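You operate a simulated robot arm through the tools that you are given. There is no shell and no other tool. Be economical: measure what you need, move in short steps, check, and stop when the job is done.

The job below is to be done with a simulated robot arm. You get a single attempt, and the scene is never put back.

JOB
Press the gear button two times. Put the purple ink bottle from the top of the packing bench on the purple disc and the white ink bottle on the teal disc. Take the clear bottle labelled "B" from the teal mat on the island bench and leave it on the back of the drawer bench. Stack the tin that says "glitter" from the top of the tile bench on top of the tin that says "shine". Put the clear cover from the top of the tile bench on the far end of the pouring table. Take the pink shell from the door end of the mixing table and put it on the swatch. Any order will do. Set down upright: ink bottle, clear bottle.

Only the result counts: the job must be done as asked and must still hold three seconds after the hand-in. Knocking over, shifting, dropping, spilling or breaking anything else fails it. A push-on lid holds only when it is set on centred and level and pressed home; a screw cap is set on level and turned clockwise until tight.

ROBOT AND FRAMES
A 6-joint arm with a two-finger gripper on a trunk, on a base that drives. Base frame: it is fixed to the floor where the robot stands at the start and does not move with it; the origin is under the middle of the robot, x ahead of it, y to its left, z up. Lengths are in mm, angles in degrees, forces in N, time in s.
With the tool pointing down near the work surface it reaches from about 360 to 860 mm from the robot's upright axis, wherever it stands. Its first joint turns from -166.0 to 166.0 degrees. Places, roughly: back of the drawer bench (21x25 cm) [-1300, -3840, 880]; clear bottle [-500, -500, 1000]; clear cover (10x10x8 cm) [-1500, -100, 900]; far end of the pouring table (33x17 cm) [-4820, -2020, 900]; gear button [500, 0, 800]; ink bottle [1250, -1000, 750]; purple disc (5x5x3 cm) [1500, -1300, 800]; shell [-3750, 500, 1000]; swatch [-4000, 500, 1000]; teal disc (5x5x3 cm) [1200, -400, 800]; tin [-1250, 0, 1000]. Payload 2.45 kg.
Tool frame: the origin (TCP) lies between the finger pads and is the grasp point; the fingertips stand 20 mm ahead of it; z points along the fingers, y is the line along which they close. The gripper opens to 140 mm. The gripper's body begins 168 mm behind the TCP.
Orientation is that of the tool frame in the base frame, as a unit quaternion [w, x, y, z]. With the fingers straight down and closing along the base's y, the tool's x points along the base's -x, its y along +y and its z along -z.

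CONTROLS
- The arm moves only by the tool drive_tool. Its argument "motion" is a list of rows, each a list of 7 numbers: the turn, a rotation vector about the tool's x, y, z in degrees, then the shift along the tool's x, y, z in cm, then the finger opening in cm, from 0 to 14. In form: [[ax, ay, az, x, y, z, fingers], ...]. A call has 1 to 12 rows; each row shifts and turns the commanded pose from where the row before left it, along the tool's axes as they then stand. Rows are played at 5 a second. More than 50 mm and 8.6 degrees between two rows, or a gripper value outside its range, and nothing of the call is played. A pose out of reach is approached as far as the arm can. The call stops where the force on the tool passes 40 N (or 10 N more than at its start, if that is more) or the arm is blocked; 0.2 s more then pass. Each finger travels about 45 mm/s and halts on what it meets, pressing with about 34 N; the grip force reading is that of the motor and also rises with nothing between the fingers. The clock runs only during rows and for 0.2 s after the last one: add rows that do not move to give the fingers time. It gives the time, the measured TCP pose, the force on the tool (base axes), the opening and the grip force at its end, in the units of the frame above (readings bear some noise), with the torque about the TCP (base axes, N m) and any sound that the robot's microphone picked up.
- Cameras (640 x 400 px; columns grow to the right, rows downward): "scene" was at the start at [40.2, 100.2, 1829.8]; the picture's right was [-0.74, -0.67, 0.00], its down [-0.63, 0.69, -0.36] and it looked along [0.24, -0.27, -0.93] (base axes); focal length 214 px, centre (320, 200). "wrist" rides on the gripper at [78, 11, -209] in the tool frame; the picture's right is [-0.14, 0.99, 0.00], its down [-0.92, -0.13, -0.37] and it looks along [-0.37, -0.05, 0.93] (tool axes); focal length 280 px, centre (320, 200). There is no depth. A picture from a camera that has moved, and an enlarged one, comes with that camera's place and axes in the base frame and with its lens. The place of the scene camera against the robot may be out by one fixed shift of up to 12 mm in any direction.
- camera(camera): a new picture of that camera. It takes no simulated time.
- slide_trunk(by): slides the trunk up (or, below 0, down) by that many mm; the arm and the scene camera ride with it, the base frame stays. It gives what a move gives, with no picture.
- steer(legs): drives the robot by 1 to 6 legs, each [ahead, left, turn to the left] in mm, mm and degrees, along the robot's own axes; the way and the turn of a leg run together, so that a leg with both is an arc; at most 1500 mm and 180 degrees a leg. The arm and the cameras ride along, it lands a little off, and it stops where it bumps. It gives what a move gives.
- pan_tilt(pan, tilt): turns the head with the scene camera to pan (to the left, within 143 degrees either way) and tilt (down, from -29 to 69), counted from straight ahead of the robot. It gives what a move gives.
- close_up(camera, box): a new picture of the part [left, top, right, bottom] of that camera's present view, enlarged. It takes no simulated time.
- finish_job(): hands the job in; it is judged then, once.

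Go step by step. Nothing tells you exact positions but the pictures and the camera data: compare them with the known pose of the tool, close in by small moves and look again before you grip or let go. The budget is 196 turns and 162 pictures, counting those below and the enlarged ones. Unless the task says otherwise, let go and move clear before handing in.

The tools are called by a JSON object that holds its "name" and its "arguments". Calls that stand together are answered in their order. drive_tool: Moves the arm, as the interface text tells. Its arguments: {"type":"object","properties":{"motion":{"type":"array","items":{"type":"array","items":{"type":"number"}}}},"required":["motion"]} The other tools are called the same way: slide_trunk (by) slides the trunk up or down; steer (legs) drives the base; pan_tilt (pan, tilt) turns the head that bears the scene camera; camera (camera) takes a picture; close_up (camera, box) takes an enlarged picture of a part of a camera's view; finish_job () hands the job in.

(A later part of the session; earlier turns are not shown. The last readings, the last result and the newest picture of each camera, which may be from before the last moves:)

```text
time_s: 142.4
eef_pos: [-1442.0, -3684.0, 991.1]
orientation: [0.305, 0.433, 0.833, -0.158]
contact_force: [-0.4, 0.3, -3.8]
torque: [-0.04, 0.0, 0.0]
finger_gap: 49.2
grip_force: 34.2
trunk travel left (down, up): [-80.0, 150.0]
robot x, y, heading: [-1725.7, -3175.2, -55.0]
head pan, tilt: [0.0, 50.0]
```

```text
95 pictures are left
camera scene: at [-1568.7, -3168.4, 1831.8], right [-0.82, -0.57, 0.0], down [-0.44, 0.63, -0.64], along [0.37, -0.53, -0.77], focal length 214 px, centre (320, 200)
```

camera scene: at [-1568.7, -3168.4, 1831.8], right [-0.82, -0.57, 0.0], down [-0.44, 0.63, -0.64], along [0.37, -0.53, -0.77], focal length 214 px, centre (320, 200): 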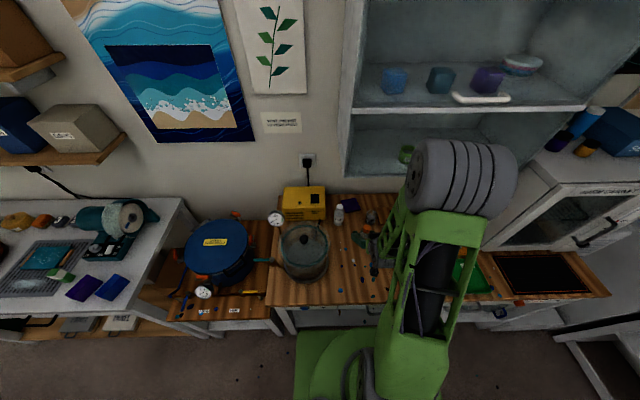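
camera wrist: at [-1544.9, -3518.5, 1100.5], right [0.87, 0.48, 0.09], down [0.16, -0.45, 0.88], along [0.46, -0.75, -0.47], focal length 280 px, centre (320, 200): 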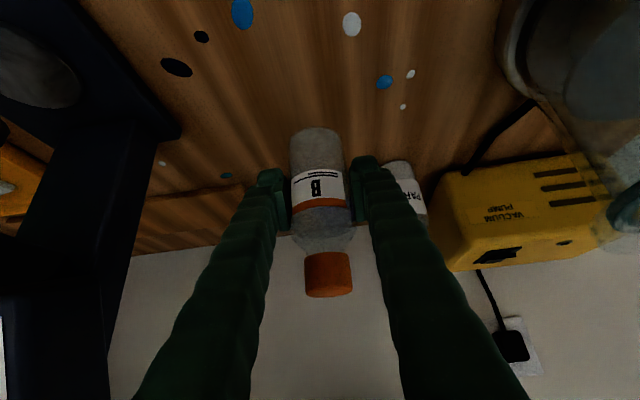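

{"name": "close_up", "arguments": {"camera": "scene", "box": [300, 180, 420, 270]}}

```text
4.44 times, centred on (360, 225) of scene
camera zoom: at [-1568.7, -3168.4, 1831.8], right [-0.82, -0.57, 0.0], down [-0.44, 0.63, -0.64], along [0.37, -0.53, -0.77], focal length 953 px, centre (142, 89)
```

zoom: 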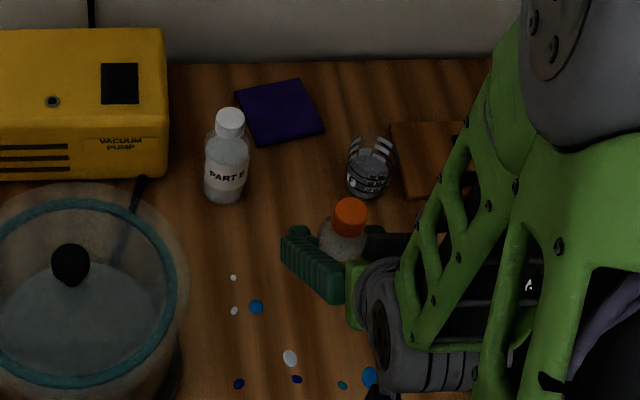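

{"name": "drive_tool", "arguments": {"motion": [[0, 0, 0, 0, 2.2, 0, 4], [0, 0, 0, -3.06, 0, 2.58, 4], [0, 0, 0, -3.06, 0, 2.58, 4], [0, 0, 0, -3.06, 0, 2.58, 4]]}}

{"name": "camera", "arguments": {"camera": "wrist"}}

{"name": "close_up", "arguments": {"camera": "scene", "box": [300, 180, 420, 270]}}

```text
time_s: 143.4
eef_pos: [-1354.6, -3772.2, 990.4]
orientation: [0.305, 0.434, 0.833, -0.159]
contact_force: [0.3, 0.5, -2.2]
torque: [0.01, 0.01, 0.0]
finger_gap: 49.3
grip_force: 34.4
out of reach, approached as far as the arm can: row 1
trunk travel left (down, up): [-80.0, 150.0]
robot x, y, heading: [-1725.5, -3181.5, -54.8]
head pan, tilt: [0.0, 50.0]
```

```text
93 pictures are left
camera wrist: at [-1455.7, -3606.2, 1098.6], right [0.87, 0.48, 0.09], down [0.16, -0.46, 0.88], along [0.46, -0.75, -0.48], focal length 280 px, centre (320, 200)
```

wrist: 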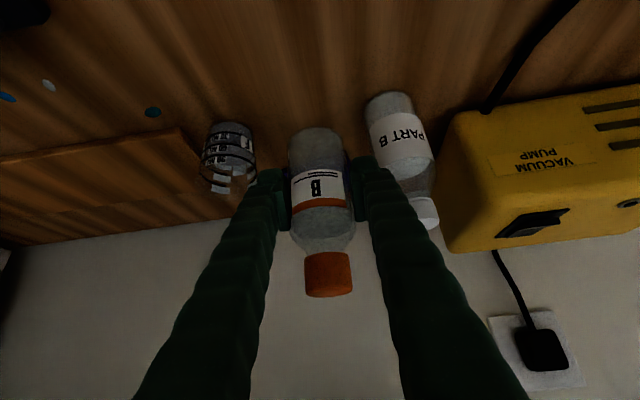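

```text
4.44 times, centred on (360, 225) of scene
camera zoom: at [-1568.1, -3168.9, 1831.6], right [-0.82, -0.57, 0.0], down [-0.44, 0.63, -0.64], along [0.37, -0.53, -0.77], focal length 953 px, centre (142, 89)
```

zoom: 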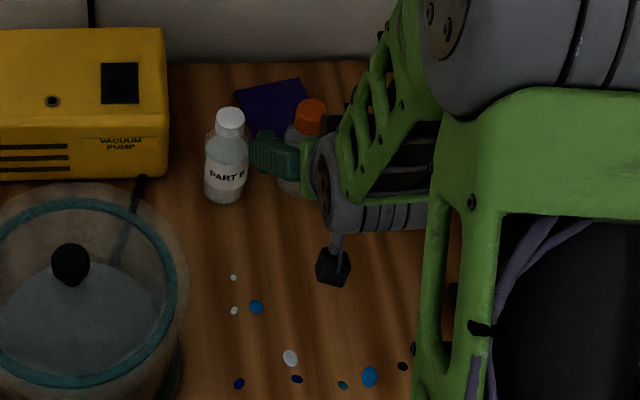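

Centred laterally between PART B and the basket. Go 40 mm further ahead, then lower.

{"name": "drive_tool", "arguments": {"motion": [[0, 0, 0, -3.06, 0, 2.58, 4], [0, 0, 0, 1.6, 0, 1.9, 4], [0, 0, 0, 1.3, 0, 1.53, 4]]}}

{"name": "camera", "arguments": {"camera": "wrist"}}

{"name": "close_up", "arguments": {"camera": "scene", "box": [300, 180, 420, 270]}}

```text
time_s: 144.2
eef_pos: [-1329.8, -3807.8, 944.7]
orientation: [0.305, 0.434, 0.833, -0.159]
contact_force: [-0.1, -0.3, -2.8]
torque: [0.0, -0.03, 0.01]
finger_gap: 49.0
grip_force: 33.8
trunk travel left (down, up): [-80.0, 150.0]
robot x, y, heading: [-1725.0, -3179.3, -55.0]
head pan, tilt: [0.0, 50.0]
```

```text
91 pictures are left
camera wrist: at [-1432.9, -3641.3, 1053.8], right [0.87, 0.48, 0.09], down [0.16, -0.45, 0.88], along [0.46, -0.75, -0.47], focal length 280 px, centre (320, 200)
```

wrist: 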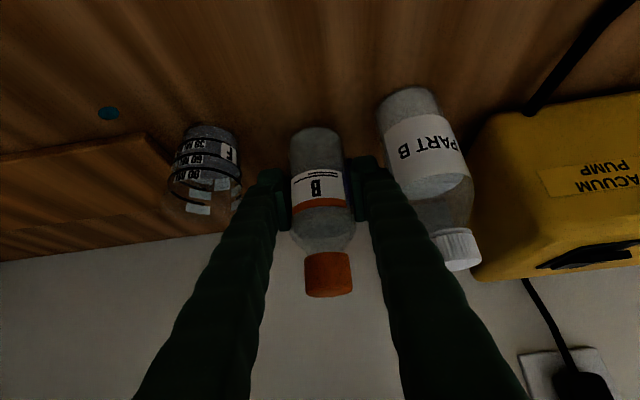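

```text
4.44 times, centred on (360, 225) of scene
camera zoom: at [-1568.5, -3168.6, 1831.7], right [-0.82, -0.57, 0.0], down [-0.44, 0.63, -0.64], along [0.37, -0.53, -0.77], focal length 953 px, centre (142, 89)
```

zoom: 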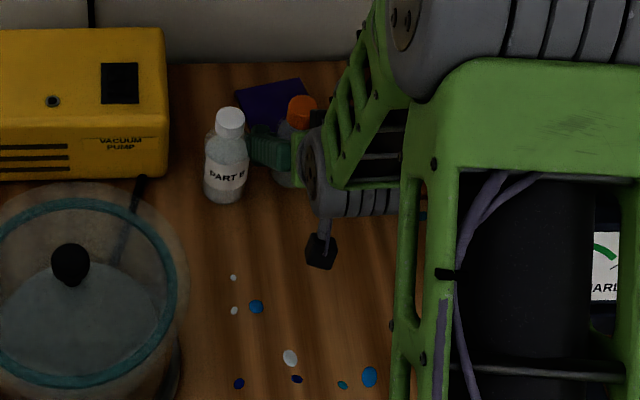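

{"name": "drive_tool", "arguments": {"motion": [[0, 0, 0, 0.45, 0, 0.53, 4], [0, 0, 0, 0.19, 0, 0.23, 4], [0, 0, 0, 0.13, 0, 0.15, 4], [0, 0, 0, 0, 0, 0, 4]]}}

```text
time_s: 145.2
eef_pos: [-1330.3, -3805.7, 934.2]
orientation: [0.305, 0.433, 0.833, -0.159]
contact_force: [-0.4, 0.6, -2.8]
torque: [-0.01, -0.01, 0.01]
finger_gap: 49.1
grip_force: 33.5
trunk travel left (down, up): [-80.0, 150.0]
robot x, y, heading: [-1725.9, -3179.8, -54.9]
head pan, tilt: [0.0, 50.0]
```

{"name": "drive_tool", "arguments": {"motion": [[0, 0, 0, 0.13, 0, 0.15, 4], [0, 0, 0, 0.07, 0, 0.08, 4], [0, 0, 0, 0, 0, 0, 4]]}}

```text
time_s: 146.0
eef_pos: [-1330.9, -3805.3, 931.7]
orientation: [0.305, 0.434, 0.833, -0.159]
contact_force: [-0.5, 1.2, 4.1]
torque: [-0.07, 0.02, -0.05]
finger_gap: 49.3
grip_force: 34.2
trunk travel left (down, up): [-80.0, 150.0]
robot x, y, heading: [-1727.3, -3177.3, -55.0]
head pan, tilt: [0.0, 50.0]
```

Touching. Release and retreat along the tool axis.

{"name": "drive_tool", "arguments": {"motion": [[0, 0, 0, 0, 0, 0, 5.4], [0, 0, 0, 0, 0, 0, 6.4], [0, 0, 0, 0, 0, 0, 6.4], [0, 0, 0, 0, 0, -2, 6.4], [0, 0, 0, 0, 0, -3, 6.4], [0, 0, 0, 0, 0, -4, 6.4], [0, 0, 0, 0, 0, -4, 6.4]]}}

{"name": "camera", "arguments": {"camera": "wrist"}}

{"name": "close_up", "arguments": {"camera": "scene", "box": [300, 180, 420, 270]}}

```text
time_s: 147.6
eef_pos: [-1380.8, -3734.5, 1030.8]
orientation: [0.306, 0.433, 0.833, -0.159]
contact_force: [0.3, 0.6, 0.1]
torque: [0.0, -0.01, 0.02]
finger_gap: 63.9
grip_force: 0.1
trunk travel left (down, up): [-80.0, 150.0]
robot x, y, heading: [-1725.0, -3177.4, -55.1]
head pan, tilt: [0.0, 50.0]
```

```text
89 pictures are left
camera wrist: at [-1483.0, -3569.1, 1139.5], right [0.87, 0.48, 0.09], down [0.16, -0.45, 0.88], along [0.46, -0.75, -0.47], focal length 280 px, centre (320, 200)
```

wrist: 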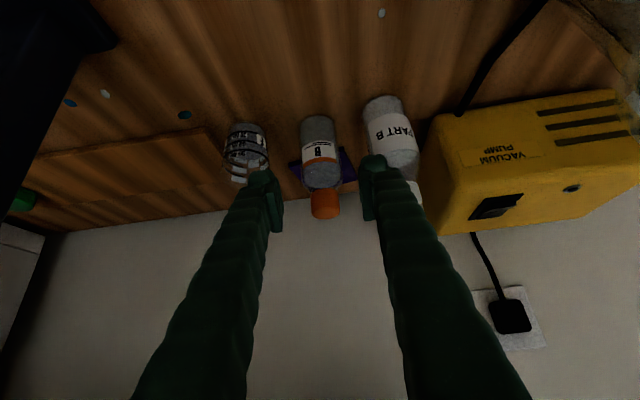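

```text
4.44 times, centred on (360, 225) of scene
camera zoom: at [-1569.5, -3167.3, 1831.9], right [-0.82, -0.57, 0.0], down [-0.44, 0.63, -0.64], along [0.37, -0.53, -0.77], focal length 953 px, centre (142, 89)
```

zoom: 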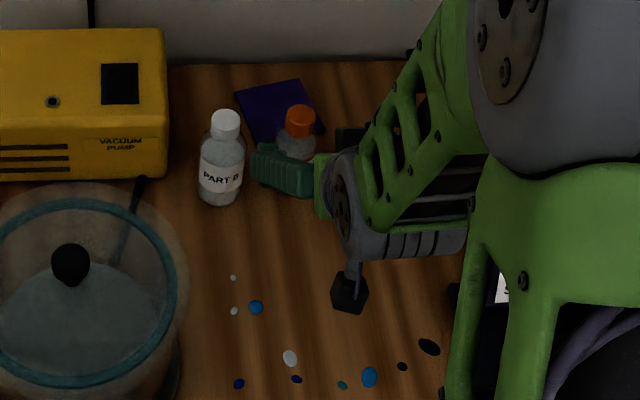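

PART B looks to have been nudged by a few mm while opening. Retreat clear and measure.

{"name": "drive_tool", "arguments": {"motion": [[0, 0, 0, 0, -0.5, -4, 5], [0, 0, 0, 0, 0, -4, 5]]}}

{"name": "close_up", "arguments": {"camera": "scene", "box": [300, 180, 420, 270]}}

{"name": "camera", "arguments": {"camera": "wrist"}}

```text
time_s: 148.2
eef_pos: [-1412.6, -3695.9, 1092.7]
orientation: [0.305, 0.434, 0.832, -0.159]
contact_force: [-0.5, 0.8, 0.7]
torque: [-0.04, 0.03, -0.01]
finger_gap: 49.9
grip_force: 0.1
trunk travel left (down, up): [-80.0, 150.0]
robot x, y, heading: [-1724.0, -3179.2, -55.1]
head pan, tilt: [0.0, 50.0]
```

```text
4.44 times, centred on (360, 225) of scene
camera zoom: at [-1569.7, -3166.8, 1831.9], right [-0.82, -0.57, 0.0], down [-0.44, 0.63, -0.64], along [0.37, -0.53, -0.77], focal length 953 px, centre (142, 89)
```

zoom: 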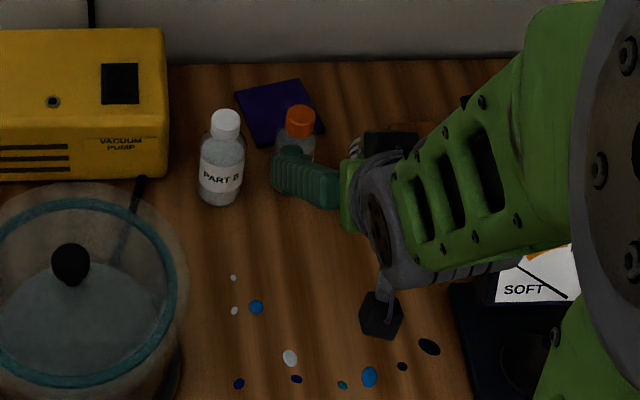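

```text
86 pictures are left
camera wrist: at [-1516.2, -3529.6, 1201.8], right [0.87, 0.48, 0.09], down [0.16, -0.45, 0.88], along [0.46, -0.75, -0.47], focal length 280 px, centre (320, 200)
```

wrist: 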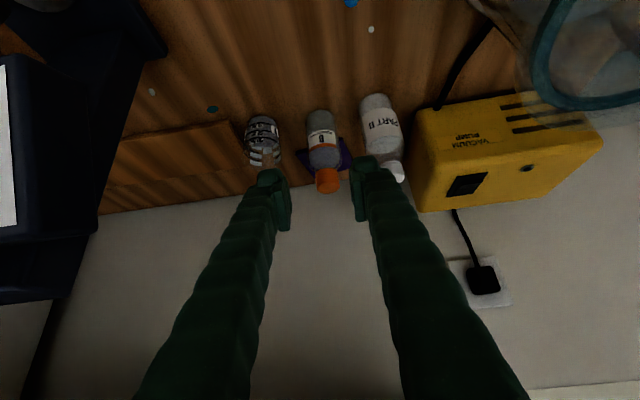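

Bottle B stands at the back; PART B moved only ~7 mm, still upright. I leave it and back away, then untilt.

{"name": "steer", "arguments": {"legs": [[-200, 0, 0]]}}

{"name": "slide_trunk", "arguments": {"by": 120}}

{"name": "drive_tool", "arguments": {"motion": [[0, 8, 0, 0, 0, -2, 8], [0, 8, 0, 0, 0, -2, 8], [0, 8, 0, 0, 0, -2, 8], [0, 8, 0, 0, 0, 0, 8], [0, 8.2, 0, 0, 0, 0, 8]]}}

{"name": "camera", "arguments": {"camera": "scene"}}

```text
time_s: 149.8
eef_pos: [-1522.4, -3536.5, 1091.4]
orientation: [0.305, 0.433, 0.834, -0.158]
contact_force: [1.0, 0.0, -0.3]
torque: [-0.04, 0.0, -0.01]
finger_gap: 50.1
grip_force: 0.0
trunk travel left (down, up): [-80.0, 150.0]
robot x, y, heading: [-1838.9, -3020.6, -54.8]
head pan, tilt: [0.0, 50.0]
```

```text
time_s: 151.3
eef_pos: [-1523.5, -3537.4, 1212.3]
orientation: [0.305, 0.433, 0.833, -0.159]
contact_force: [-0.3, -0.7, -0.3]
torque: [-0.02, -0.03, -0.02]
finger_gap: 49.9
grip_force: 0.0
trunk travel left (down, up): [-200.0, 30.0]
robot x, y, heading: [-1835.5, -3018.8, -55.1]
head pan, tilt: [0.0, 50.0]
```

```text
time_s: 152.5
eef_pos: [-1530.5, -3538.4, 1227.2]
orientation: [0.137, 0.46, 0.873, -0.084]
contact_force: [0.0, 0.2, -0.7]
torque: [0.04, 0.02, 0.02]
finger_gap: 79.8
grip_force: 0.1
out of reach, approached as far as the arm can: row 1, 2, 3, 4
trunk travel left (down, up): [-200.0, 30.0]
robot x, y, heading: [-1838.3, -3017.3, -55.1]
head pan, tilt: [0.0, 50.0]
```

```text
85 pictures are left
camera scene: at [-1679.2, -3009.9, 1951.6], right [-0.82, -0.57, 0.0], down [-0.44, 0.63, -0.64], along [0.37, -0.53, -0.77], focal length 214 px, centre (320, 200)
```

scene: 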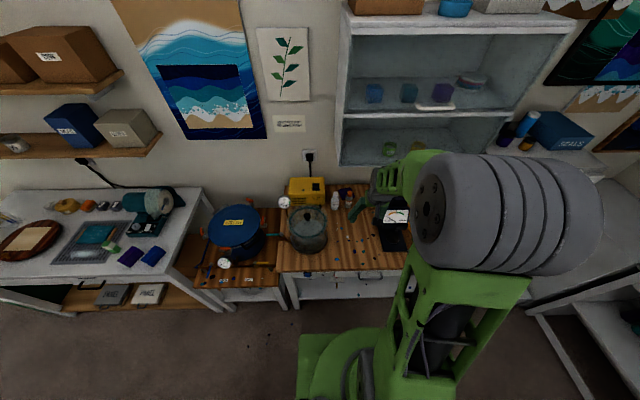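

{"name": "drive_tool", "arguments": {"motion": [[0, 8, 0, 0, 0, 2, 8], [0, 8, 0, 0, 0, 2, 8], [0, 2.5, 0, 0, 0, 0, 8]]}}

```text
time_s: 153.3
eef_pos: [-1526.9, -3547.3, 1191.3]
orientation: [-0.004, 0.467, 0.884, -0.009]
contact_force: [0.6, 0.3, -0.5]
torque: [0.03, -0.01, -0.03]
finger_gap: 79.8
grip_force: 0.1
trunk travel left (down, up): [-200.0, 30.0]
robot x, y, heading: [-1837.4, -3019.0, -55.1]
head pan, tilt: [0.0, 50.0]
```

Now head for the tile bench's far side: drive left along the corridor, turn round, and go up the gap.

{"name": "drive_tool", "arguments": {"motion": [[-1.1, 0, 0, 0, 0, 0, 8]]}}

{"name": "steer", "arguments": {"legs": [[0, 1150, 0], [0, 0, 180]]}}

{"name": "pan_tilt", "arguments": {"pan": 0, "tilt": 40}}

{"name": "camera", "arguments": {"camera": "scene"}}

```text
time_s: 153.7
eef_pos: [-1527.3, -3546.2, 1189.6]
orientation: [0.0, 0.467, 0.884, -0.001]
contact_force: [0.0, -0.6, 0.4]
torque: [0.01, -0.03, 0.03]
finger_gap: 79.9
grip_force: 0.1
trunk travel left (down, up): [-200.0, 30.0]
robot x, y, heading: [-1834.8, -3021.0, -55.0]
head pan, tilt: [0.0, 50.0]
```

```text
time_s: 171.2
eef_pos: [-1199.2, -1854.5, 1188.6]
orientation: [-0.002, 0.877, -0.48, 0.0]
contact_force: [0.1, 0.4, 0.6]
torque: [0.01, -0.03, 0.01]
finger_gap: 80.0
grip_force: 0.0
trunk travel left (down, up): [-200.0, 30.0]
robot x, y, heading: [-901.2, -2389.6, 123.3]
head pan, tilt: [0.0, 50.0]
```

```text
time_s: 171.9
eef_pos: [-1198.6, -1854.0, 1190.8]
orientation: [-0.001, 0.877, -0.48, 0.0]
contact_force: [0.7, 0.0, 0.0]
torque: [0.0, 0.02, 0.0]
finger_gap: 79.7
grip_force: 0.0
trunk travel left (down, up): [-200.0, 30.0]
robot x, y, heading: [-904.5, -2390.9, 123.2]
head pan, tilt: [0.0, 40.0]
```

```text
84 pictures are left
camera scene: at [-1081.2, -2386.5, 1965.9], right [0.84, 0.55, 0.0], down [0.35, -0.54, -0.77], along [-0.42, 0.64, -0.64], focal length 214 px, centre (320, 200)
```

scene: 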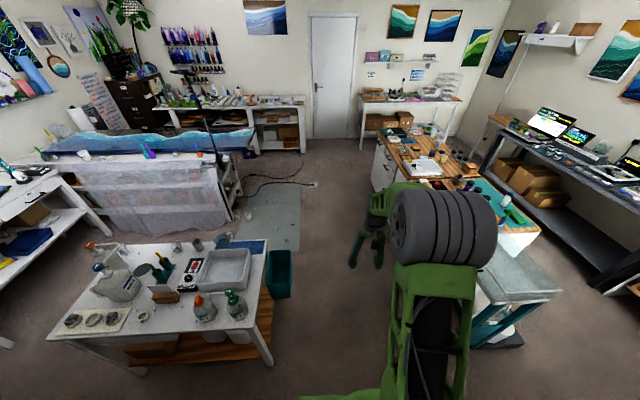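

{"name": "steer", "arguments": {"legs": [[0, 0, 1.4], [1100, 0, 0], [1090, 0, 0], [0, 0, -90]]}}

{"name": "pan_tilt", "arguments": {"pan": 0, "tilt": 50}}

{"name": "camera", "arguments": {"camera": "scene"}}

{"name": "camera", "arguments": {"camera": "wrist"}}

```text
time_s: 187.0
eef_pos: [-1660.4, -237.6, 1190.3]
orientation: [0.001, -0.311, 0.95, 0.0]
contact_force: [0.3, 1.4, -0.7]
torque: [-0.01, 0.01, 0.0]
finger_gap: 80.0
grip_force: 0.0
trunk travel left (down, up): [-200.0, 30.0]
robot x, y, heading: [-2177.2, -565.8, 36.9]
head pan, tilt: [0.0, 40.0]
```

```text
time_s: 187.7
eef_pos: [-1659.6, -236.8, 1189.7]
orientation: [0.001, -0.311, 0.951, 0.0]
contact_force: [0.0, 0.1, -0.2]
torque: [-0.02, 0.02, 0.0]
finger_gap: 80.0
grip_force: 0.1
trunk travel left (down, up): [-200.0, 30.0]
robot x, y, heading: [-2174.0, -564.3, 36.8]
head pan, tilt: [0.0, 50.0]
```

```text
83 pictures are left
camera scene: at [-2198.5, -399.3, 1951.8], right [0.6, -0.8, 0.0], down [-0.61, -0.46, -0.64], along [0.51, 0.39, -0.77], focal length 214 px, centre (320, 200)
```

scene: 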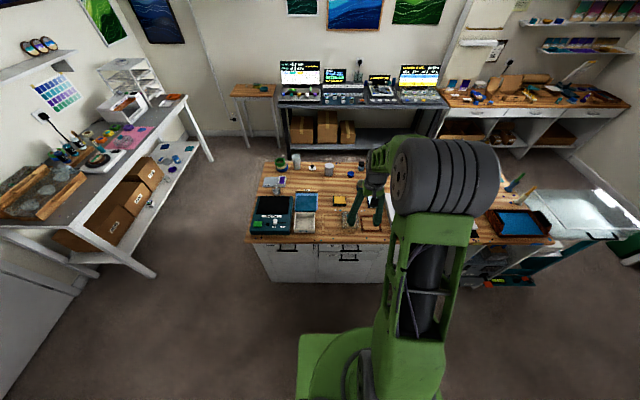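

```text
82 pictures are left
camera wrist: at [-1730.5, -274.4, 1398.4], right [-0.47, 0.88, 0.0], down [0.82, 0.44, 0.37], along [0.33, 0.18, -0.93], focal length 280 px, centre (320, 200)
```

wrist: 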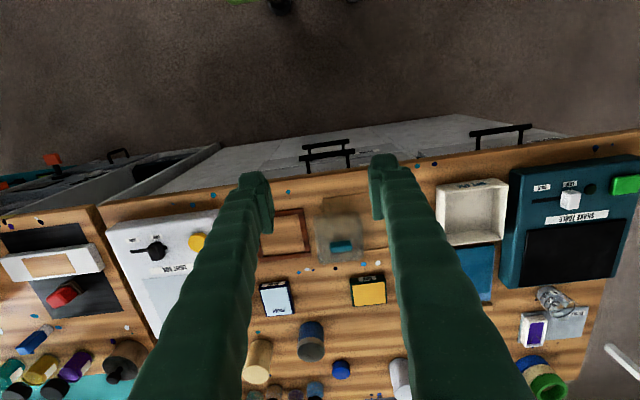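

Robot faces the tile bench; the clear cover (teal knob) is at ≈[-1519,-117]. Drive closer and inspect the tins.

{"name": "steer", "arguments": {"legs": [[320, 0, -2]]}}

{"name": "camera", "arguments": {"camera": "wrist"}}

{"name": "close_up", "arguments": {"camera": "scene", "box": [220, 200, 420, 325]}}

```text
time_s: 189.9
eef_pos: [-1389.0, -61.7, 1187.9]
orientation: [0.001, -0.297, 0.955, -0.001]
contact_force: [1.1, -0.2, -0.4]
torque: [-0.05, 0.07, 0.01]
finger_gap: 80.0
grip_force: 0.0
trunk travel left (down, up): [-200.0, 30.0]
robot x, y, heading: [-1917.5, -372.7, 35.3]
head pan, tilt: [0.0, 50.0]
```

```text
81 pictures are left
camera wrist: at [-1460.9, -96.9, 1397.9], right [-0.45, 0.89, 0.0], down [0.83, 0.42, 0.37], along [0.33, 0.17, -0.93], focal length 280 px, centre (320, 200)
```

wrist: 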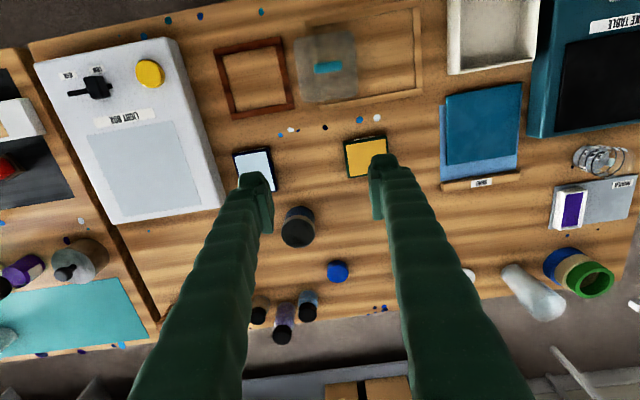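

```text
3.20 times, centred on (320, 262) of scene
camera zoom: at [-1932.1, -208.2, 1951.6], right [0.58, -0.82, 0.0], down [-0.63, -0.44, -0.64], along [0.52, 0.37, -0.77], focal length 686 px, centre (320, 0)
```

zoom: 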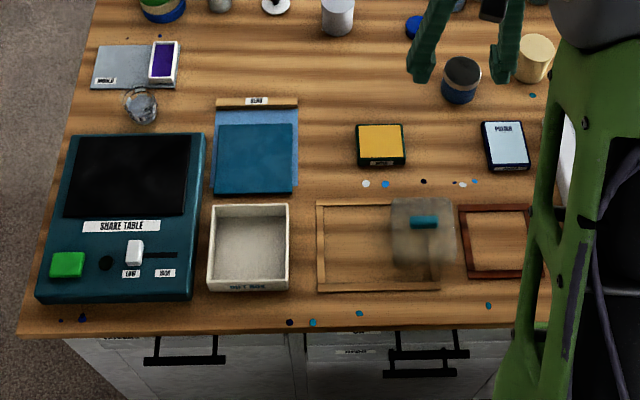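

{"name": "close_up", "arguments": {"camera": "wrist", "box": [220, 120, 420, 350]}}

{"name": "close_up", "arguments": {"camera": "scene", "box": [330, 230, 400, 274]}}

```text
1.74 times, centred on (320, 235) of wrist
camera zoom: at [-1460.9, -96.9, 1397.9], right [-0.45, 0.89, 0.0], down [0.83, 0.42, 0.37], along [0.33, 0.17, -0.93], focal length 488 px, centre (320, 139)
```

zoom: 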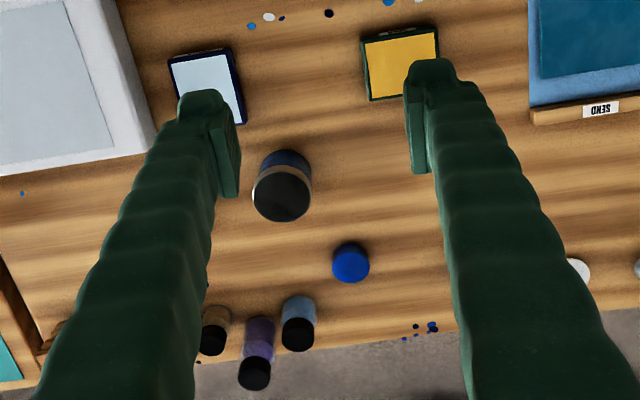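

```text
9.09 times, centred on (365, 252) of scene
camera zoom: at [-1932.1, -208.2, 1951.6], right [0.58, -0.82, 0.0], down [-0.63, -0.44, -0.64], along [0.52, 0.37, -0.77], focal length 1950 px, centre (-89, -273)
```

zoom: 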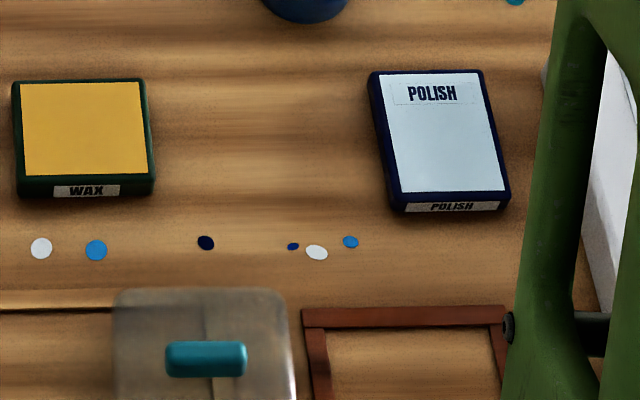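

The tin labels face the other side, so I'll do the tins later from the near side. First the cover: move over it.

{"name": "drive_tool", "arguments": {"motion": [[0, 0, 0, 4, 1, 1, 8], [0, 0, 0, 4, 1, 2, 8], [0, 0, 0, 2.5, 1, 3, 8], [0, 0, 0, 0, 0, 4, 8]]}}

{"name": "camera", "arguments": {"camera": "wrist"}}

{"name": "close_up", "arguments": {"camera": "scene", "box": [300, 245, 400, 308]}}

```text
time_s: 190.9
eef_pos: [-1493.2, -96.0, 1087.4]
orientation: [0.001, -0.297, 0.955, -0.001]
contact_force: [0.8, 0.2, 0.2]
torque: [-0.03, 0.02, -0.02]
finger_gap: 80.0
grip_force: 0.1
trunk travel left (down, up): [-200.0, 30.0]
robot x, y, heading: [-1920.2, -375.3, 35.2]
head pan, tilt: [0.0, 50.0]
```

```text
77 pictures are left
camera wrist: at [-1563.2, -131.5, 1296.3], right [-0.45, 0.89, 0.0], down [0.83, 0.42, 0.37], along [0.33, 0.17, -0.93], focal length 280 px, centre (320, 200)
```

wrist: 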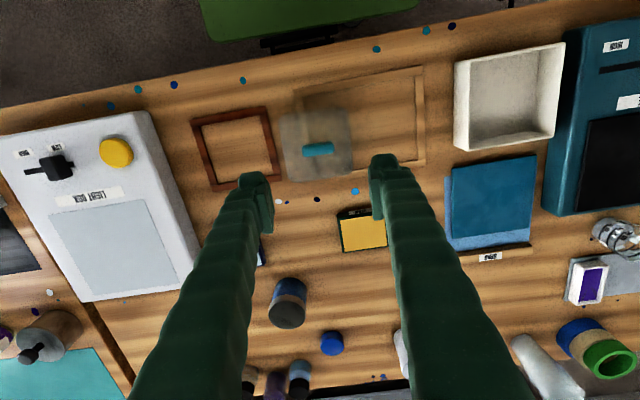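

```text
6.35 times, centred on (350, 276) of scene
camera zoom: at [-1931.5, -208.0, 1951.6], right [0.58, -0.82, 0.0], down [-0.63, -0.44, -0.64], along [0.52, 0.37, -0.77], focal length 1362 px, centre (130, -286)
```

zoom: 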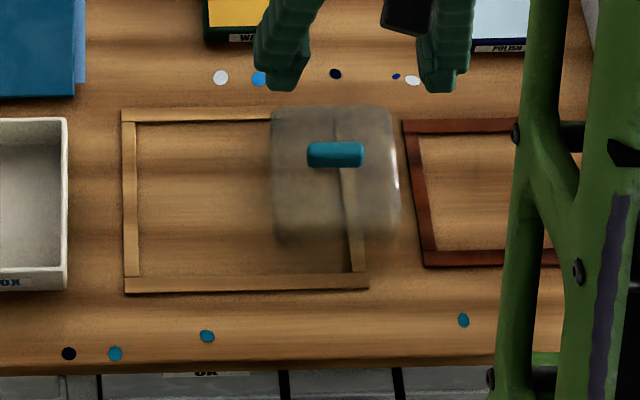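

{"name": "drive_tool", "arguments": {"motion": [[0, 0, 0, 0.5, -0.2, 4, 10], [0, 0, 0, 0, 0, 4, 12], [0, 0, 0, 0, 0, 3, 13.5], [0, 0, 0, 0, 0, 0, 13.5]]}}

{"name": "camera", "arguments": {"camera": "wrist"}}

```text
time_s: 191.9
eef_pos: [-1498.1, -100.4, 979.6]
orientation: [0.001, -0.298, 0.955, 0.0]
contact_force: [-0.4, -0.6, 0.1]
torque: [-0.02, -0.01, -0.01]
finger_gap: 135.2
grip_force: 0.0
trunk travel left (down, up): [-200.0, 30.0]
robot x, y, heading: [-1912.1, -377.1, 35.1]
head pan, tilt: [0.0, 50.0]
```

```text
75 pictures are left
camera wrist: at [-1570.1, -136.2, 1187.3], right [-0.45, 0.89, 0.0], down [0.83, 0.42, 0.37], along [0.33, 0.17, -0.93], focal length 280 px, centre (320, 200)
```

wrist: 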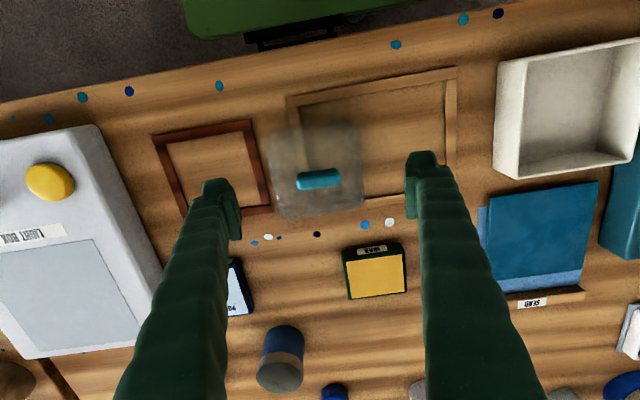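

Knob top ≈925, centred laterally, 6 mm ahead. Descend and grip the sides.

{"name": "drive_tool", "arguments": {"motion": [[0, 0, 0, -0.55, -0.1, 4, 13.5], [0, 0, 0, 0, 0, 3, 13.5], [0, 0, 0, 0, 0, 0.8, 13.5]]}}

{"name": "camera", "arguments": {"camera": "wrist"}}

```text
time_s: 192.7
eef_pos: [-1491.9, -98.2, 902.3]
orientation: [0.002, -0.297, 0.955, -0.001]
contact_force: [-0.1, 0.4, -0.6]
torque: [0.0, -0.01, 0.0]
finger_gap: 135.2
grip_force: 0.1
trunk travel left (down, up): [-200.0, 30.0]
robot x, y, heading: [-1913.2, -376.0, 35.5]
head pan, tilt: [0.0, 50.0]
```

```text
74 pictures are left
camera wrist: at [-1562.9, -133.7, 1109.7], right [-0.45, 0.89, 0.0], down [0.83, 0.42, 0.37], along [0.33, 0.17, -0.93], focal length 280 px, centre (320, 200)
```

wrist: 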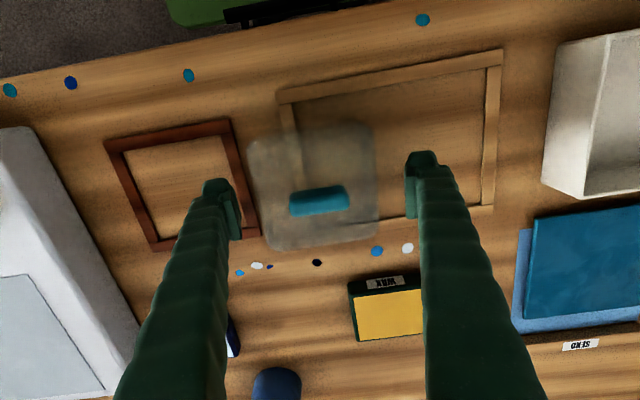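

{"name": "drive_tool", "arguments": {"motion": [[0, 0, 0, 0, 0, 0, 12], [0, 0, 0, 0, 0, 0, 10.5], [0, 0, 0, 0, 0, 0, 9], [0, 0, 0, 0, 0, 0, 9], [0, 0, 0, 0, 0, 0, 9]]}}

```text
time_s: 193.9
eef_pos: [-1492.1, -98.8, 901.9]
orientation: [0.001, -0.297, 0.955, 0.0]
contact_force: [0.4, -0.5, 0.3]
torque: [0.01, 0.09, 0.0]
finger_gap: 97.3
grip_force: 33.7
trunk travel left (down, up): [-200.0, 30.0]
robot x, y, heading: [-1917.0, -371.6, 35.3]
head pan, tilt: [0.0, 50.0]
```

Gripped at 97 mm. Lift.

{"name": "drive_tool", "arguments": {"motion": [[0, 0, 0, 0, 0, -1, 9], [0, 0, 0, 0, 0, -2, 9], [0, 0, 0, 0, 0, -4, 9], [0, 0, 0, 0, 0, -4.5, 9], [0, 0, 0, 0, 0, -4.5, 9], [0, 0, 0, 0, 0, -4.5, 9], [0, 0, 0, 0, 0, -4.5, 9], [0, 0, 0, 0, 0, -4.5, 9]]}}

{"name": "camera", "arguments": {"camera": "wrist"}}

```text
time_s: 195.7
eef_pos: [-1492.2, -99.5, 1197.8]
orientation: [0.002, -0.297, 0.955, 0.0]
contact_force: [0.1, -0.3, 0.8]
torque: [0.03, -0.01, 0.0]
finger_gap: 97.5
grip_force: 33.9
trunk travel left (down, up): [-200.0, 30.0]
robot x, y, heading: [-1914.6, -373.7, 35.7]
head pan, tilt: [0.0, 50.0]
```

```text
73 pictures are left
camera wrist: at [-1564.1, -134.9, 1407.6], right [-0.45, 0.89, 0.0], down [0.83, 0.42, 0.37], along [0.33, 0.17, -0.93], focal length 280 px, centre (320, 200)
```

wrist: 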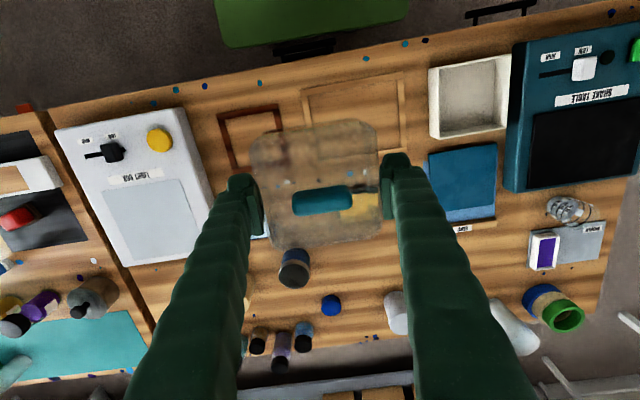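

Cover is held. Back off, turn to face the pouring table and survey that side.

{"name": "steer", "arguments": {"legs": [[-350, 0, 0], [0, 0, 180]]}}

{"name": "pan_tilt", "arguments": {"pan": 20, "tilt": 25}}

{"name": "camera", "arguments": {"camera": "scene"}}

{"name": "pan_tilt", "arguments": {"pan": -40, "tilt": 30}}

{"name": "camera", "arguments": {"camera": "scene"}}

```text
time_s: 205.3
eef_pos: [-2624.9, -847.4, 1198.8]
orientation: [-0.001, 0.956, 0.293, -0.001]
contact_force: [0.2, 0.1, -0.5]
torque: [-0.03, 0.02, 0.03]
finger_gap: 97.6
grip_force: 34.0
trunk travel left (down, up): [-200.0, 30.0]
robot x, y, heading: [-2196.2, -578.0, -145.0]
head pan, tilt: [0.0, 50.0]
```

```text
time_s: 206.2
eef_pos: [-2623.6, -847.3, 1198.0]
orientation: [-0.001, 0.956, 0.292, 0.0]
contact_force: [0.5, 0.0, -1.1]
torque: [0.01, 0.01, -0.01]
finger_gap: 97.3
grip_force: 33.6
trunk travel left (down, up): [-200.0, 30.0]
robot x, y, heading: [-2197.6, -576.3, -145.2]
head pan, tilt: [20.0, 25.0]
```

```text
72 pictures are left
camera scene: at [-2186.9, -768.9, 1989.1], right [-0.82, 0.58, 0.0], down [0.24, 0.35, -0.91], along [-0.52, -0.74, -0.42], focal length 214 px, centre (320, 200)
```

scene: 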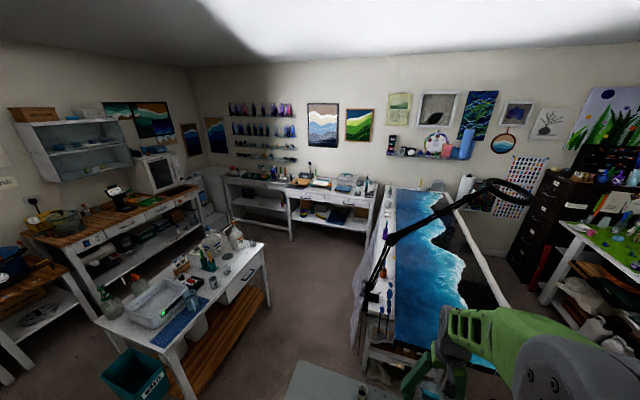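

```text
time_s: 207.4
eef_pos: [-2624.2, -845.7, 1197.5]
orientation: [0.0, 0.956, 0.293, -0.001]
contact_force: [-0.1, 0.9, -0.5]
torque: [-0.03, -0.04, 0.01]
finger_gap: 97.0
grip_force: 33.9
trunk travel left (down, up): [-200.0, 30.0]
robot x, y, heading: [-2194.3, -574.0, -145.3]
head pan, tilt: [-40.0, 30.0]
```

```text
71 pictures are left
camera scene: at [-2223.8, -685.4, 1981.3], right [0.09, 1.0, 0.0], down [0.5, -0.05, -0.87], along [-0.86, 0.08, -0.5], focal length 214 px, centre (320, 200)
```

scene: 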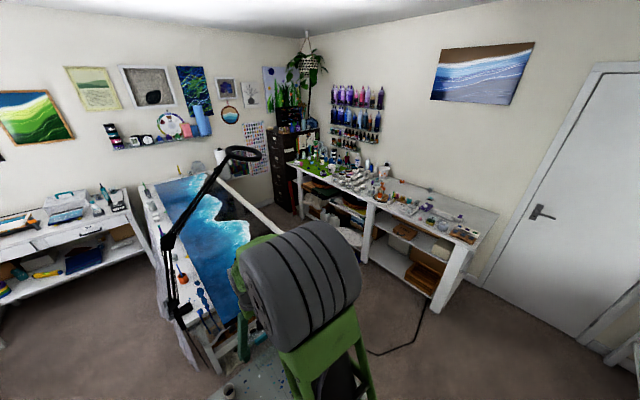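

{"name": "pan_tilt", "arguments": {"pan": 5, "tilt": 20}}

{"name": "close_up", "arguments": {"camera": "scene", "box": [300, 150, 460, 300]}}

```text
time_s: 208.6
eef_pos: [-2625.1, -847.0, 1199.3]
orientation: [0.0, 0.956, 0.292, -0.002]
contact_force: [0.7, -0.8, -0.6]
torque: [0.01, -0.01, -0.01]
finger_gap: 97.3
grip_force: 34.1
trunk travel left (down, up): [-200.0, 30.0]
robot x, y, heading: [-2201.5, -578.1, -145.2]
head pan, tilt: [5.0, 20.0]
```

```text
2.67 times, centred on (380, 225) of scene
camera zoom: at [-2205.4, -753.1, 1997.3], right [-0.64, 0.77, 0.0], down [0.26, 0.22, -0.94], along [-0.72, -0.6, -0.34], focal length 572 px, centre (160, 133)
```

zoom: 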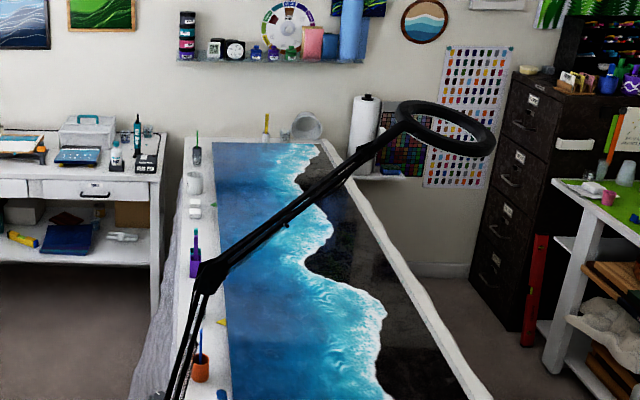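

The far end is best reached from the right aisle (between pouring and mixing tables). Drive right into that aisle and look ahead.

{"name": "steer", "arguments": {"legs": [[0, -1030, 0]]}}

{"name": "pan_tilt", "arguments": {"pan": 0, "tilt": 35}}

{"name": "camera", "arguments": {"camera": "scene"}}

```text
time_s: 217.9
eef_pos: [-3211.7, -13.4, 1197.8]
orientation: [-0.001, 0.954, 0.299, -0.001]
contact_force: [0.5, 0.1, -0.5]
torque: [0.01, 0.01, 0.01]
finger_gap: 97.0
grip_force: 33.7
trunk travel left (down, up): [-200.0, 30.0]
robot x, y, heading: [-2788.2, 263.8, -144.5]
head pan, tilt: [5.0, 20.0]
```

```text
time_s: 218.7
eef_pos: [-3211.7, -13.6, 1198.5]
orientation: [0.0, 0.954, 0.3, -0.001]
contact_force: [0.0, 0.5, -0.2]
torque: [-0.02, 0.05, -0.01]
finger_gap: 97.1
grip_force: 34.1
trunk travel left (down, up): [-200.0, 30.0]
robot x, y, heading: [-2788.6, 264.7, -144.6]
head pan, tilt: [0.0, 35.0]
```

```text
69 pictures are left
camera scene: at [-2794.8, 96.3, 1973.5], right [-0.58, 0.81, 0.0], down [0.47, 0.33, -0.82], along [-0.67, -0.48, -0.57], focal length 214 px, centre (320, 200)
```

scene: 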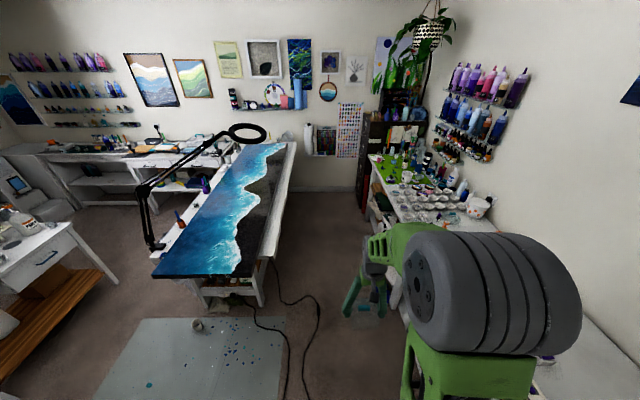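

{"name": "steer", "arguments": {"legs": [[1500, 50, -0.8], [1050, 0, 0]]}}

{"name": "pan_tilt", "arguments": {"pan": 50, "tilt": 45}}

{"name": "camera", "arguments": {"camera": "scene"}}

```text
refused: leg 1 is longer than a leg can be; nothing moved
```

```text
time_s: 219.8
eef_pos: [-3211.4, -11.5, 1196.8]
orientation: [0.0, 0.954, 0.3, -0.001]
contact_force: [0.4, 0.0, 0.1]
torque: [0.01, -0.01, -0.03]
finger_gap: 97.3
grip_force: 34.5
trunk travel left (down, up): [-200.0, 30.0]
robot x, y, heading: [-2784.8, 266.8, -144.5]
head pan, tilt: [50.0, 45.0]
```

```text
68 pictures are left
camera scene: at [-2729.5, 66.4, 1958.6], right [-1.0, 0.08, 0.0], down [0.06, 0.7, -0.71], along [-0.06, -0.7, -0.71], focal length 214 px, centre (320, 200)
```

scene: 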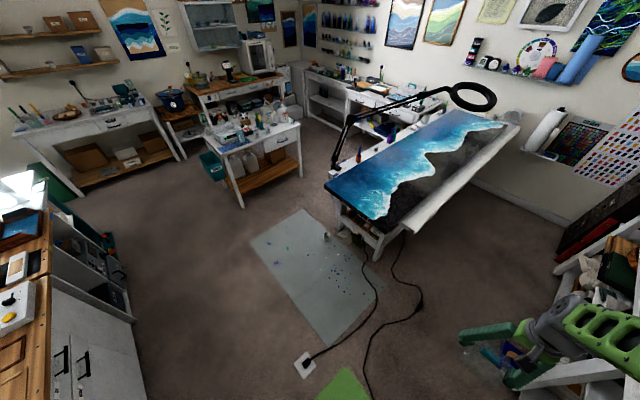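

{"name": "steer", "arguments": {"legs": [[1300, 45, -0.8], [1250, 0, 0]]}}

{"name": "camera", "arguments": {"camera": "scene"}}

```text
time_s: 232.0
eef_pos: [-5243.3, -1459.2, 1198.8]
orientation: [-0.001, 0.956, 0.293, -0.001]
contact_force: [0.8, 0.1, -0.8]
torque: [0.0, 0.0, 0.02]
finger_gap: 96.8
grip_force: 33.7
trunk travel left (down, up): [-200.0, 30.0]
robot x, y, heading: [-4819.1, -1187.8, -145.3]
head pan, tilt: [50.0, 45.0]
```

```text
67 pictures are left
camera scene: at [-4759.5, -1387.7, 1958.6], right [-1.0, 0.09, 0.0], down [0.07, 0.7, -0.71], along [-0.07, -0.7, -0.71], focal length 214 px, centre (320, 200)
```

scene: 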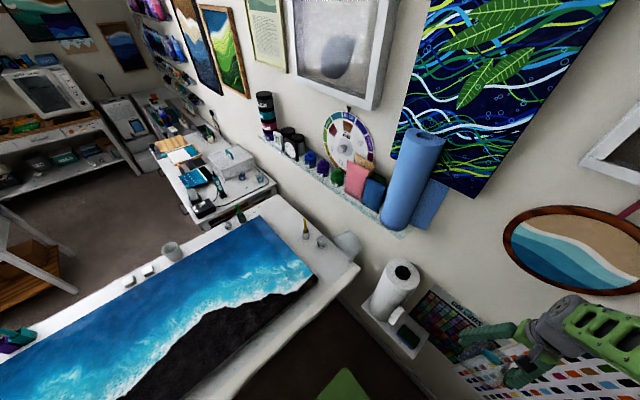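

{"name": "close_up", "arguments": {"camera": "scene", "box": [220, 180, 380, 300]}}

```text
3.33 times, centred on (300, 240) of scene
camera zoom: at [-4759.5, -1387.7, 1958.6], right [-1.0, 0.09, 0.0], down [0.07, 0.7, -0.71], along [-0.07, -0.7, -0.71], focal length 715 px, centre (387, 67)
```

zoom: 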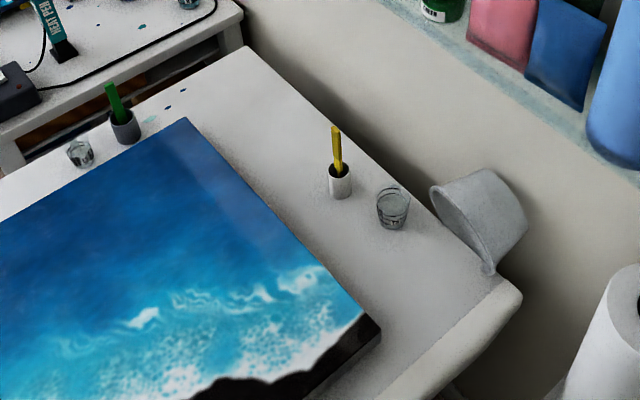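

Far-end strip is free between the glass and the right edge; centre target A≈[-4855… computed below]. Turn left to face the table and shift toward the wall.

{"name": "steer", "arguments": {"legs": [[0, 0, 90], [0, -210, 0]]}}

{"name": "pan_tilt", "arguments": {"pan": -10, "tilt": 55}}

{"name": "camera", "arguments": {"camera": "scene"}}

{"name": "camera", "arguments": {"camera": "wrist"}}

```text
time_s: 238.3
eef_pos: [-4720.7, -1735.0, 1198.0]
orientation: [0.001, 0.473, 0.881, -0.001]
contact_force: [-0.7, -1.0, -0.9]
torque: [0.01, -0.02, -0.02]
finger_gap: 97.2
grip_force: 33.7
trunk travel left (down, up): [-200.0, 30.0]
robot x, y, heading: [-4988.8, -1304.5, -55.9]
head pan, tilt: [50.0, 45.0]
```

```text
time_s: 239.6
eef_pos: [-4720.5, -1734.4, 1198.2]
orientation: [0.0, 0.473, 0.881, -0.002]
contact_force: [-0.3, -0.8, -1.2]
torque: [-0.01, -0.02, -0.01]
finger_gap: 96.9
grip_force: 34.0
trunk travel left (down, up): [-200.0, 30.0]
robot x, y, heading: [-4985.5, -1303.3, -56.0]
head pan, tilt: [-10.0, 55.0]
```

```text
65 pictures are left
camera scene: at [-4845.7, -1298.7, 1945.2], right [-0.91, -0.41, 0.0], down [-0.34, 0.75, -0.57], along [0.24, -0.52, -0.82], focal length 214 px, centre (320, 200)
```

scene: 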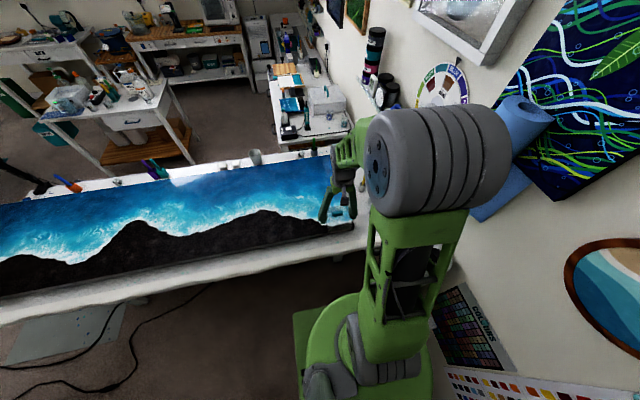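

```text
64 pictures are left
camera wrist: at [-4755.4, -1662.4, 1406.7], right [0.9, 0.43, 0.0], down [0.4, -0.84, 0.37], along [0.16, -0.34, -0.93], focal length 280 px, centre (320, 200)
```

wrist: 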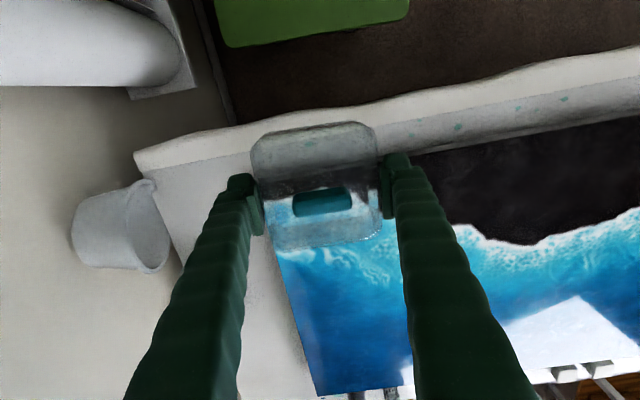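

Shift the base 140 left (keeps the elbow off the wall shelf), then reach right toward the strip.

{"name": "steer", "arguments": {"legs": [[0, 140, 0.5]]}}

{"name": "drive_tool", "arguments": {"motion": [[0, 0, 0, -0.4, -4.7, 0, 9], [0, 0, 0, -0.4, -4.7, 0, 9], [0, 0, 0, -0.4, -4.7, 0, 9], [0, 0, 0, -0.4, -4.7, 0, 9]]}}

{"name": "camera", "arguments": {"camera": "wrist"}}

{"name": "camera", "arguments": {"camera": "scene"}}

```text
time_s: 241.5
eef_pos: [-4600.0, -1651.4, 1198.6]
orientation: [0.0, 0.468, 0.884, -0.001]
contact_force: [0.6, 0.6, -0.3]
torque: [0.0, -0.02, -0.01]
finger_gap: 96.8
grip_force: 33.9
trunk travel left (down, up): [-200.0, 30.0]
robot x, y, heading: [-4871.8, -1227.4, -55.3]
head pan, tilt: [-10.0, 55.0]
```

```text
time_s: 242.5
eef_pos: [-4748.6, -1770.5, 1197.4]
orientation: [0.0, 0.468, 0.884, -0.001]
contact_force: [-0.4, 0.0, -1.2]
torque: [0.05, -0.06, 0.01]
finger_gap: 96.9
grip_force: 33.7
trunk travel left (down, up): [-200.0, 30.0]
robot x, y, heading: [-4875.0, -1225.4, -55.4]
head pan, tilt: [-10.0, 55.0]
```

```text
63 pictures are left
camera wrist: at [-4783.5, -1699.4, 1407.3], right [0.9, 0.44, 0.0], down [0.41, -0.83, 0.37], along [0.16, -0.33, -0.93], focal length 280 px, centre (320, 200)
```

wrist: 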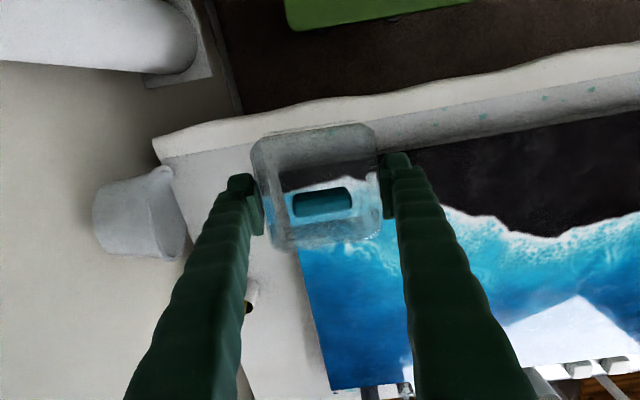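

```text
62 pictures are left
camera scene: at [-4731.5, -1218.9, 1945.3], right [-0.91, -0.42, 0.0], down [-0.34, 0.74, -0.57], along [0.24, -0.52, -0.82], focal length 214 px, centre (320, 200)
```

scene: 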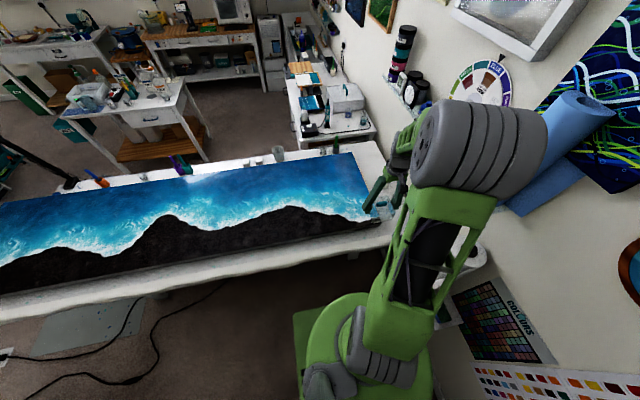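

The elbow could come near the blue rolls on the wall shelf, so I shift the base another 150 left and 90 ahead, then extend the arm right.

{"name": "steer", "arguments": {"legs": [[90, 150, 0]]}}

{"name": "drive_tool", "arguments": {"motion": [[0, 0, 0, 0.2, -4.7, 0, 9], [0, 0, 0, 0.2, -4.7, 0, 9], [0, 0, 0, 0.2, -4.7, 0, 9], [0, 0, 0, 0.2, -4.7, 0, 9], [0, 0, 0, 0.2, -4.7, 0, 9]]}}

{"name": "camera", "arguments": {"camera": "scene"}}

{"name": "camera", "arguments": {"camera": "wrist"}}

```text
time_s: 244.4
eef_pos: [-4572.5, -1756.5, 1199.3]
orientation: [0.001, 0.469, 0.883, -0.001]
contact_force: [0.4, -0.2, -0.3]
torque: [0.01, 0.03, 0.02]
finger_gap: 97.2
grip_force: 33.4
trunk travel left (down, up): [-200.0, 30.0]
robot x, y, heading: [-4696.3, -1210.6, -55.5]
head pan, tilt: [-10.0, 55.0]
```

```text
time_s: 245.6
eef_pos: [-4776.5, -1879.2, 1199.4]
orientation: [0.001, 0.469, 0.883, -0.001]
contact_force: [0.7, -0.9, -1.2]
torque: [0.04, -0.08, 0.01]
finger_gap: 96.7
grip_force: 34.4
trunk travel left (down, up): [-200.0, 30.0]
robot x, y, heading: [-4702.2, -1215.5, -55.3]
head pan, tilt: [-10.0, 55.0]
```

```text
61 pictures are left
camera scene: at [-4557.7, -1206.3, 1945.3], right [-0.91, -0.42, 0.0], down [-0.34, 0.74, -0.57], along [0.24, -0.52, -0.82], focal length 214 px, centre (320, 200)
```

scene: 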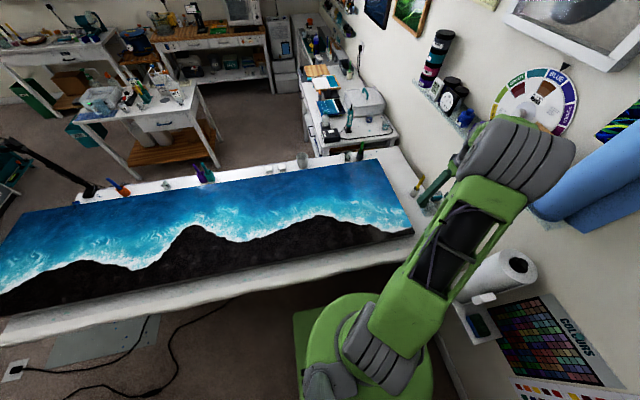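

```text
60 pictures are left
camera wrist: at [-4811.1, -1807.7, 1408.2], right [0.9, 0.44, 0.0], down [0.41, -0.83, 0.37], along [0.16, -0.33, -0.93], focal length 280 px, centre (320, 200)
```

wrist: 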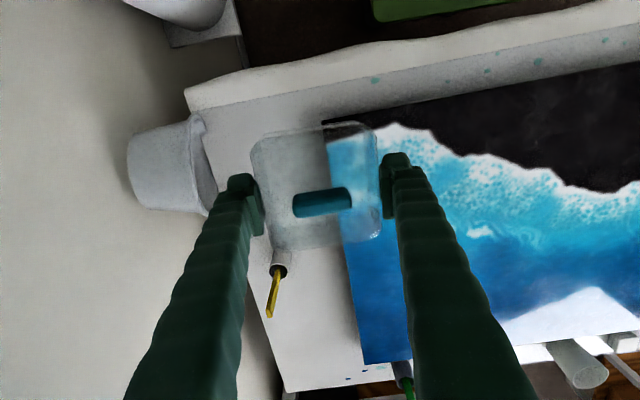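

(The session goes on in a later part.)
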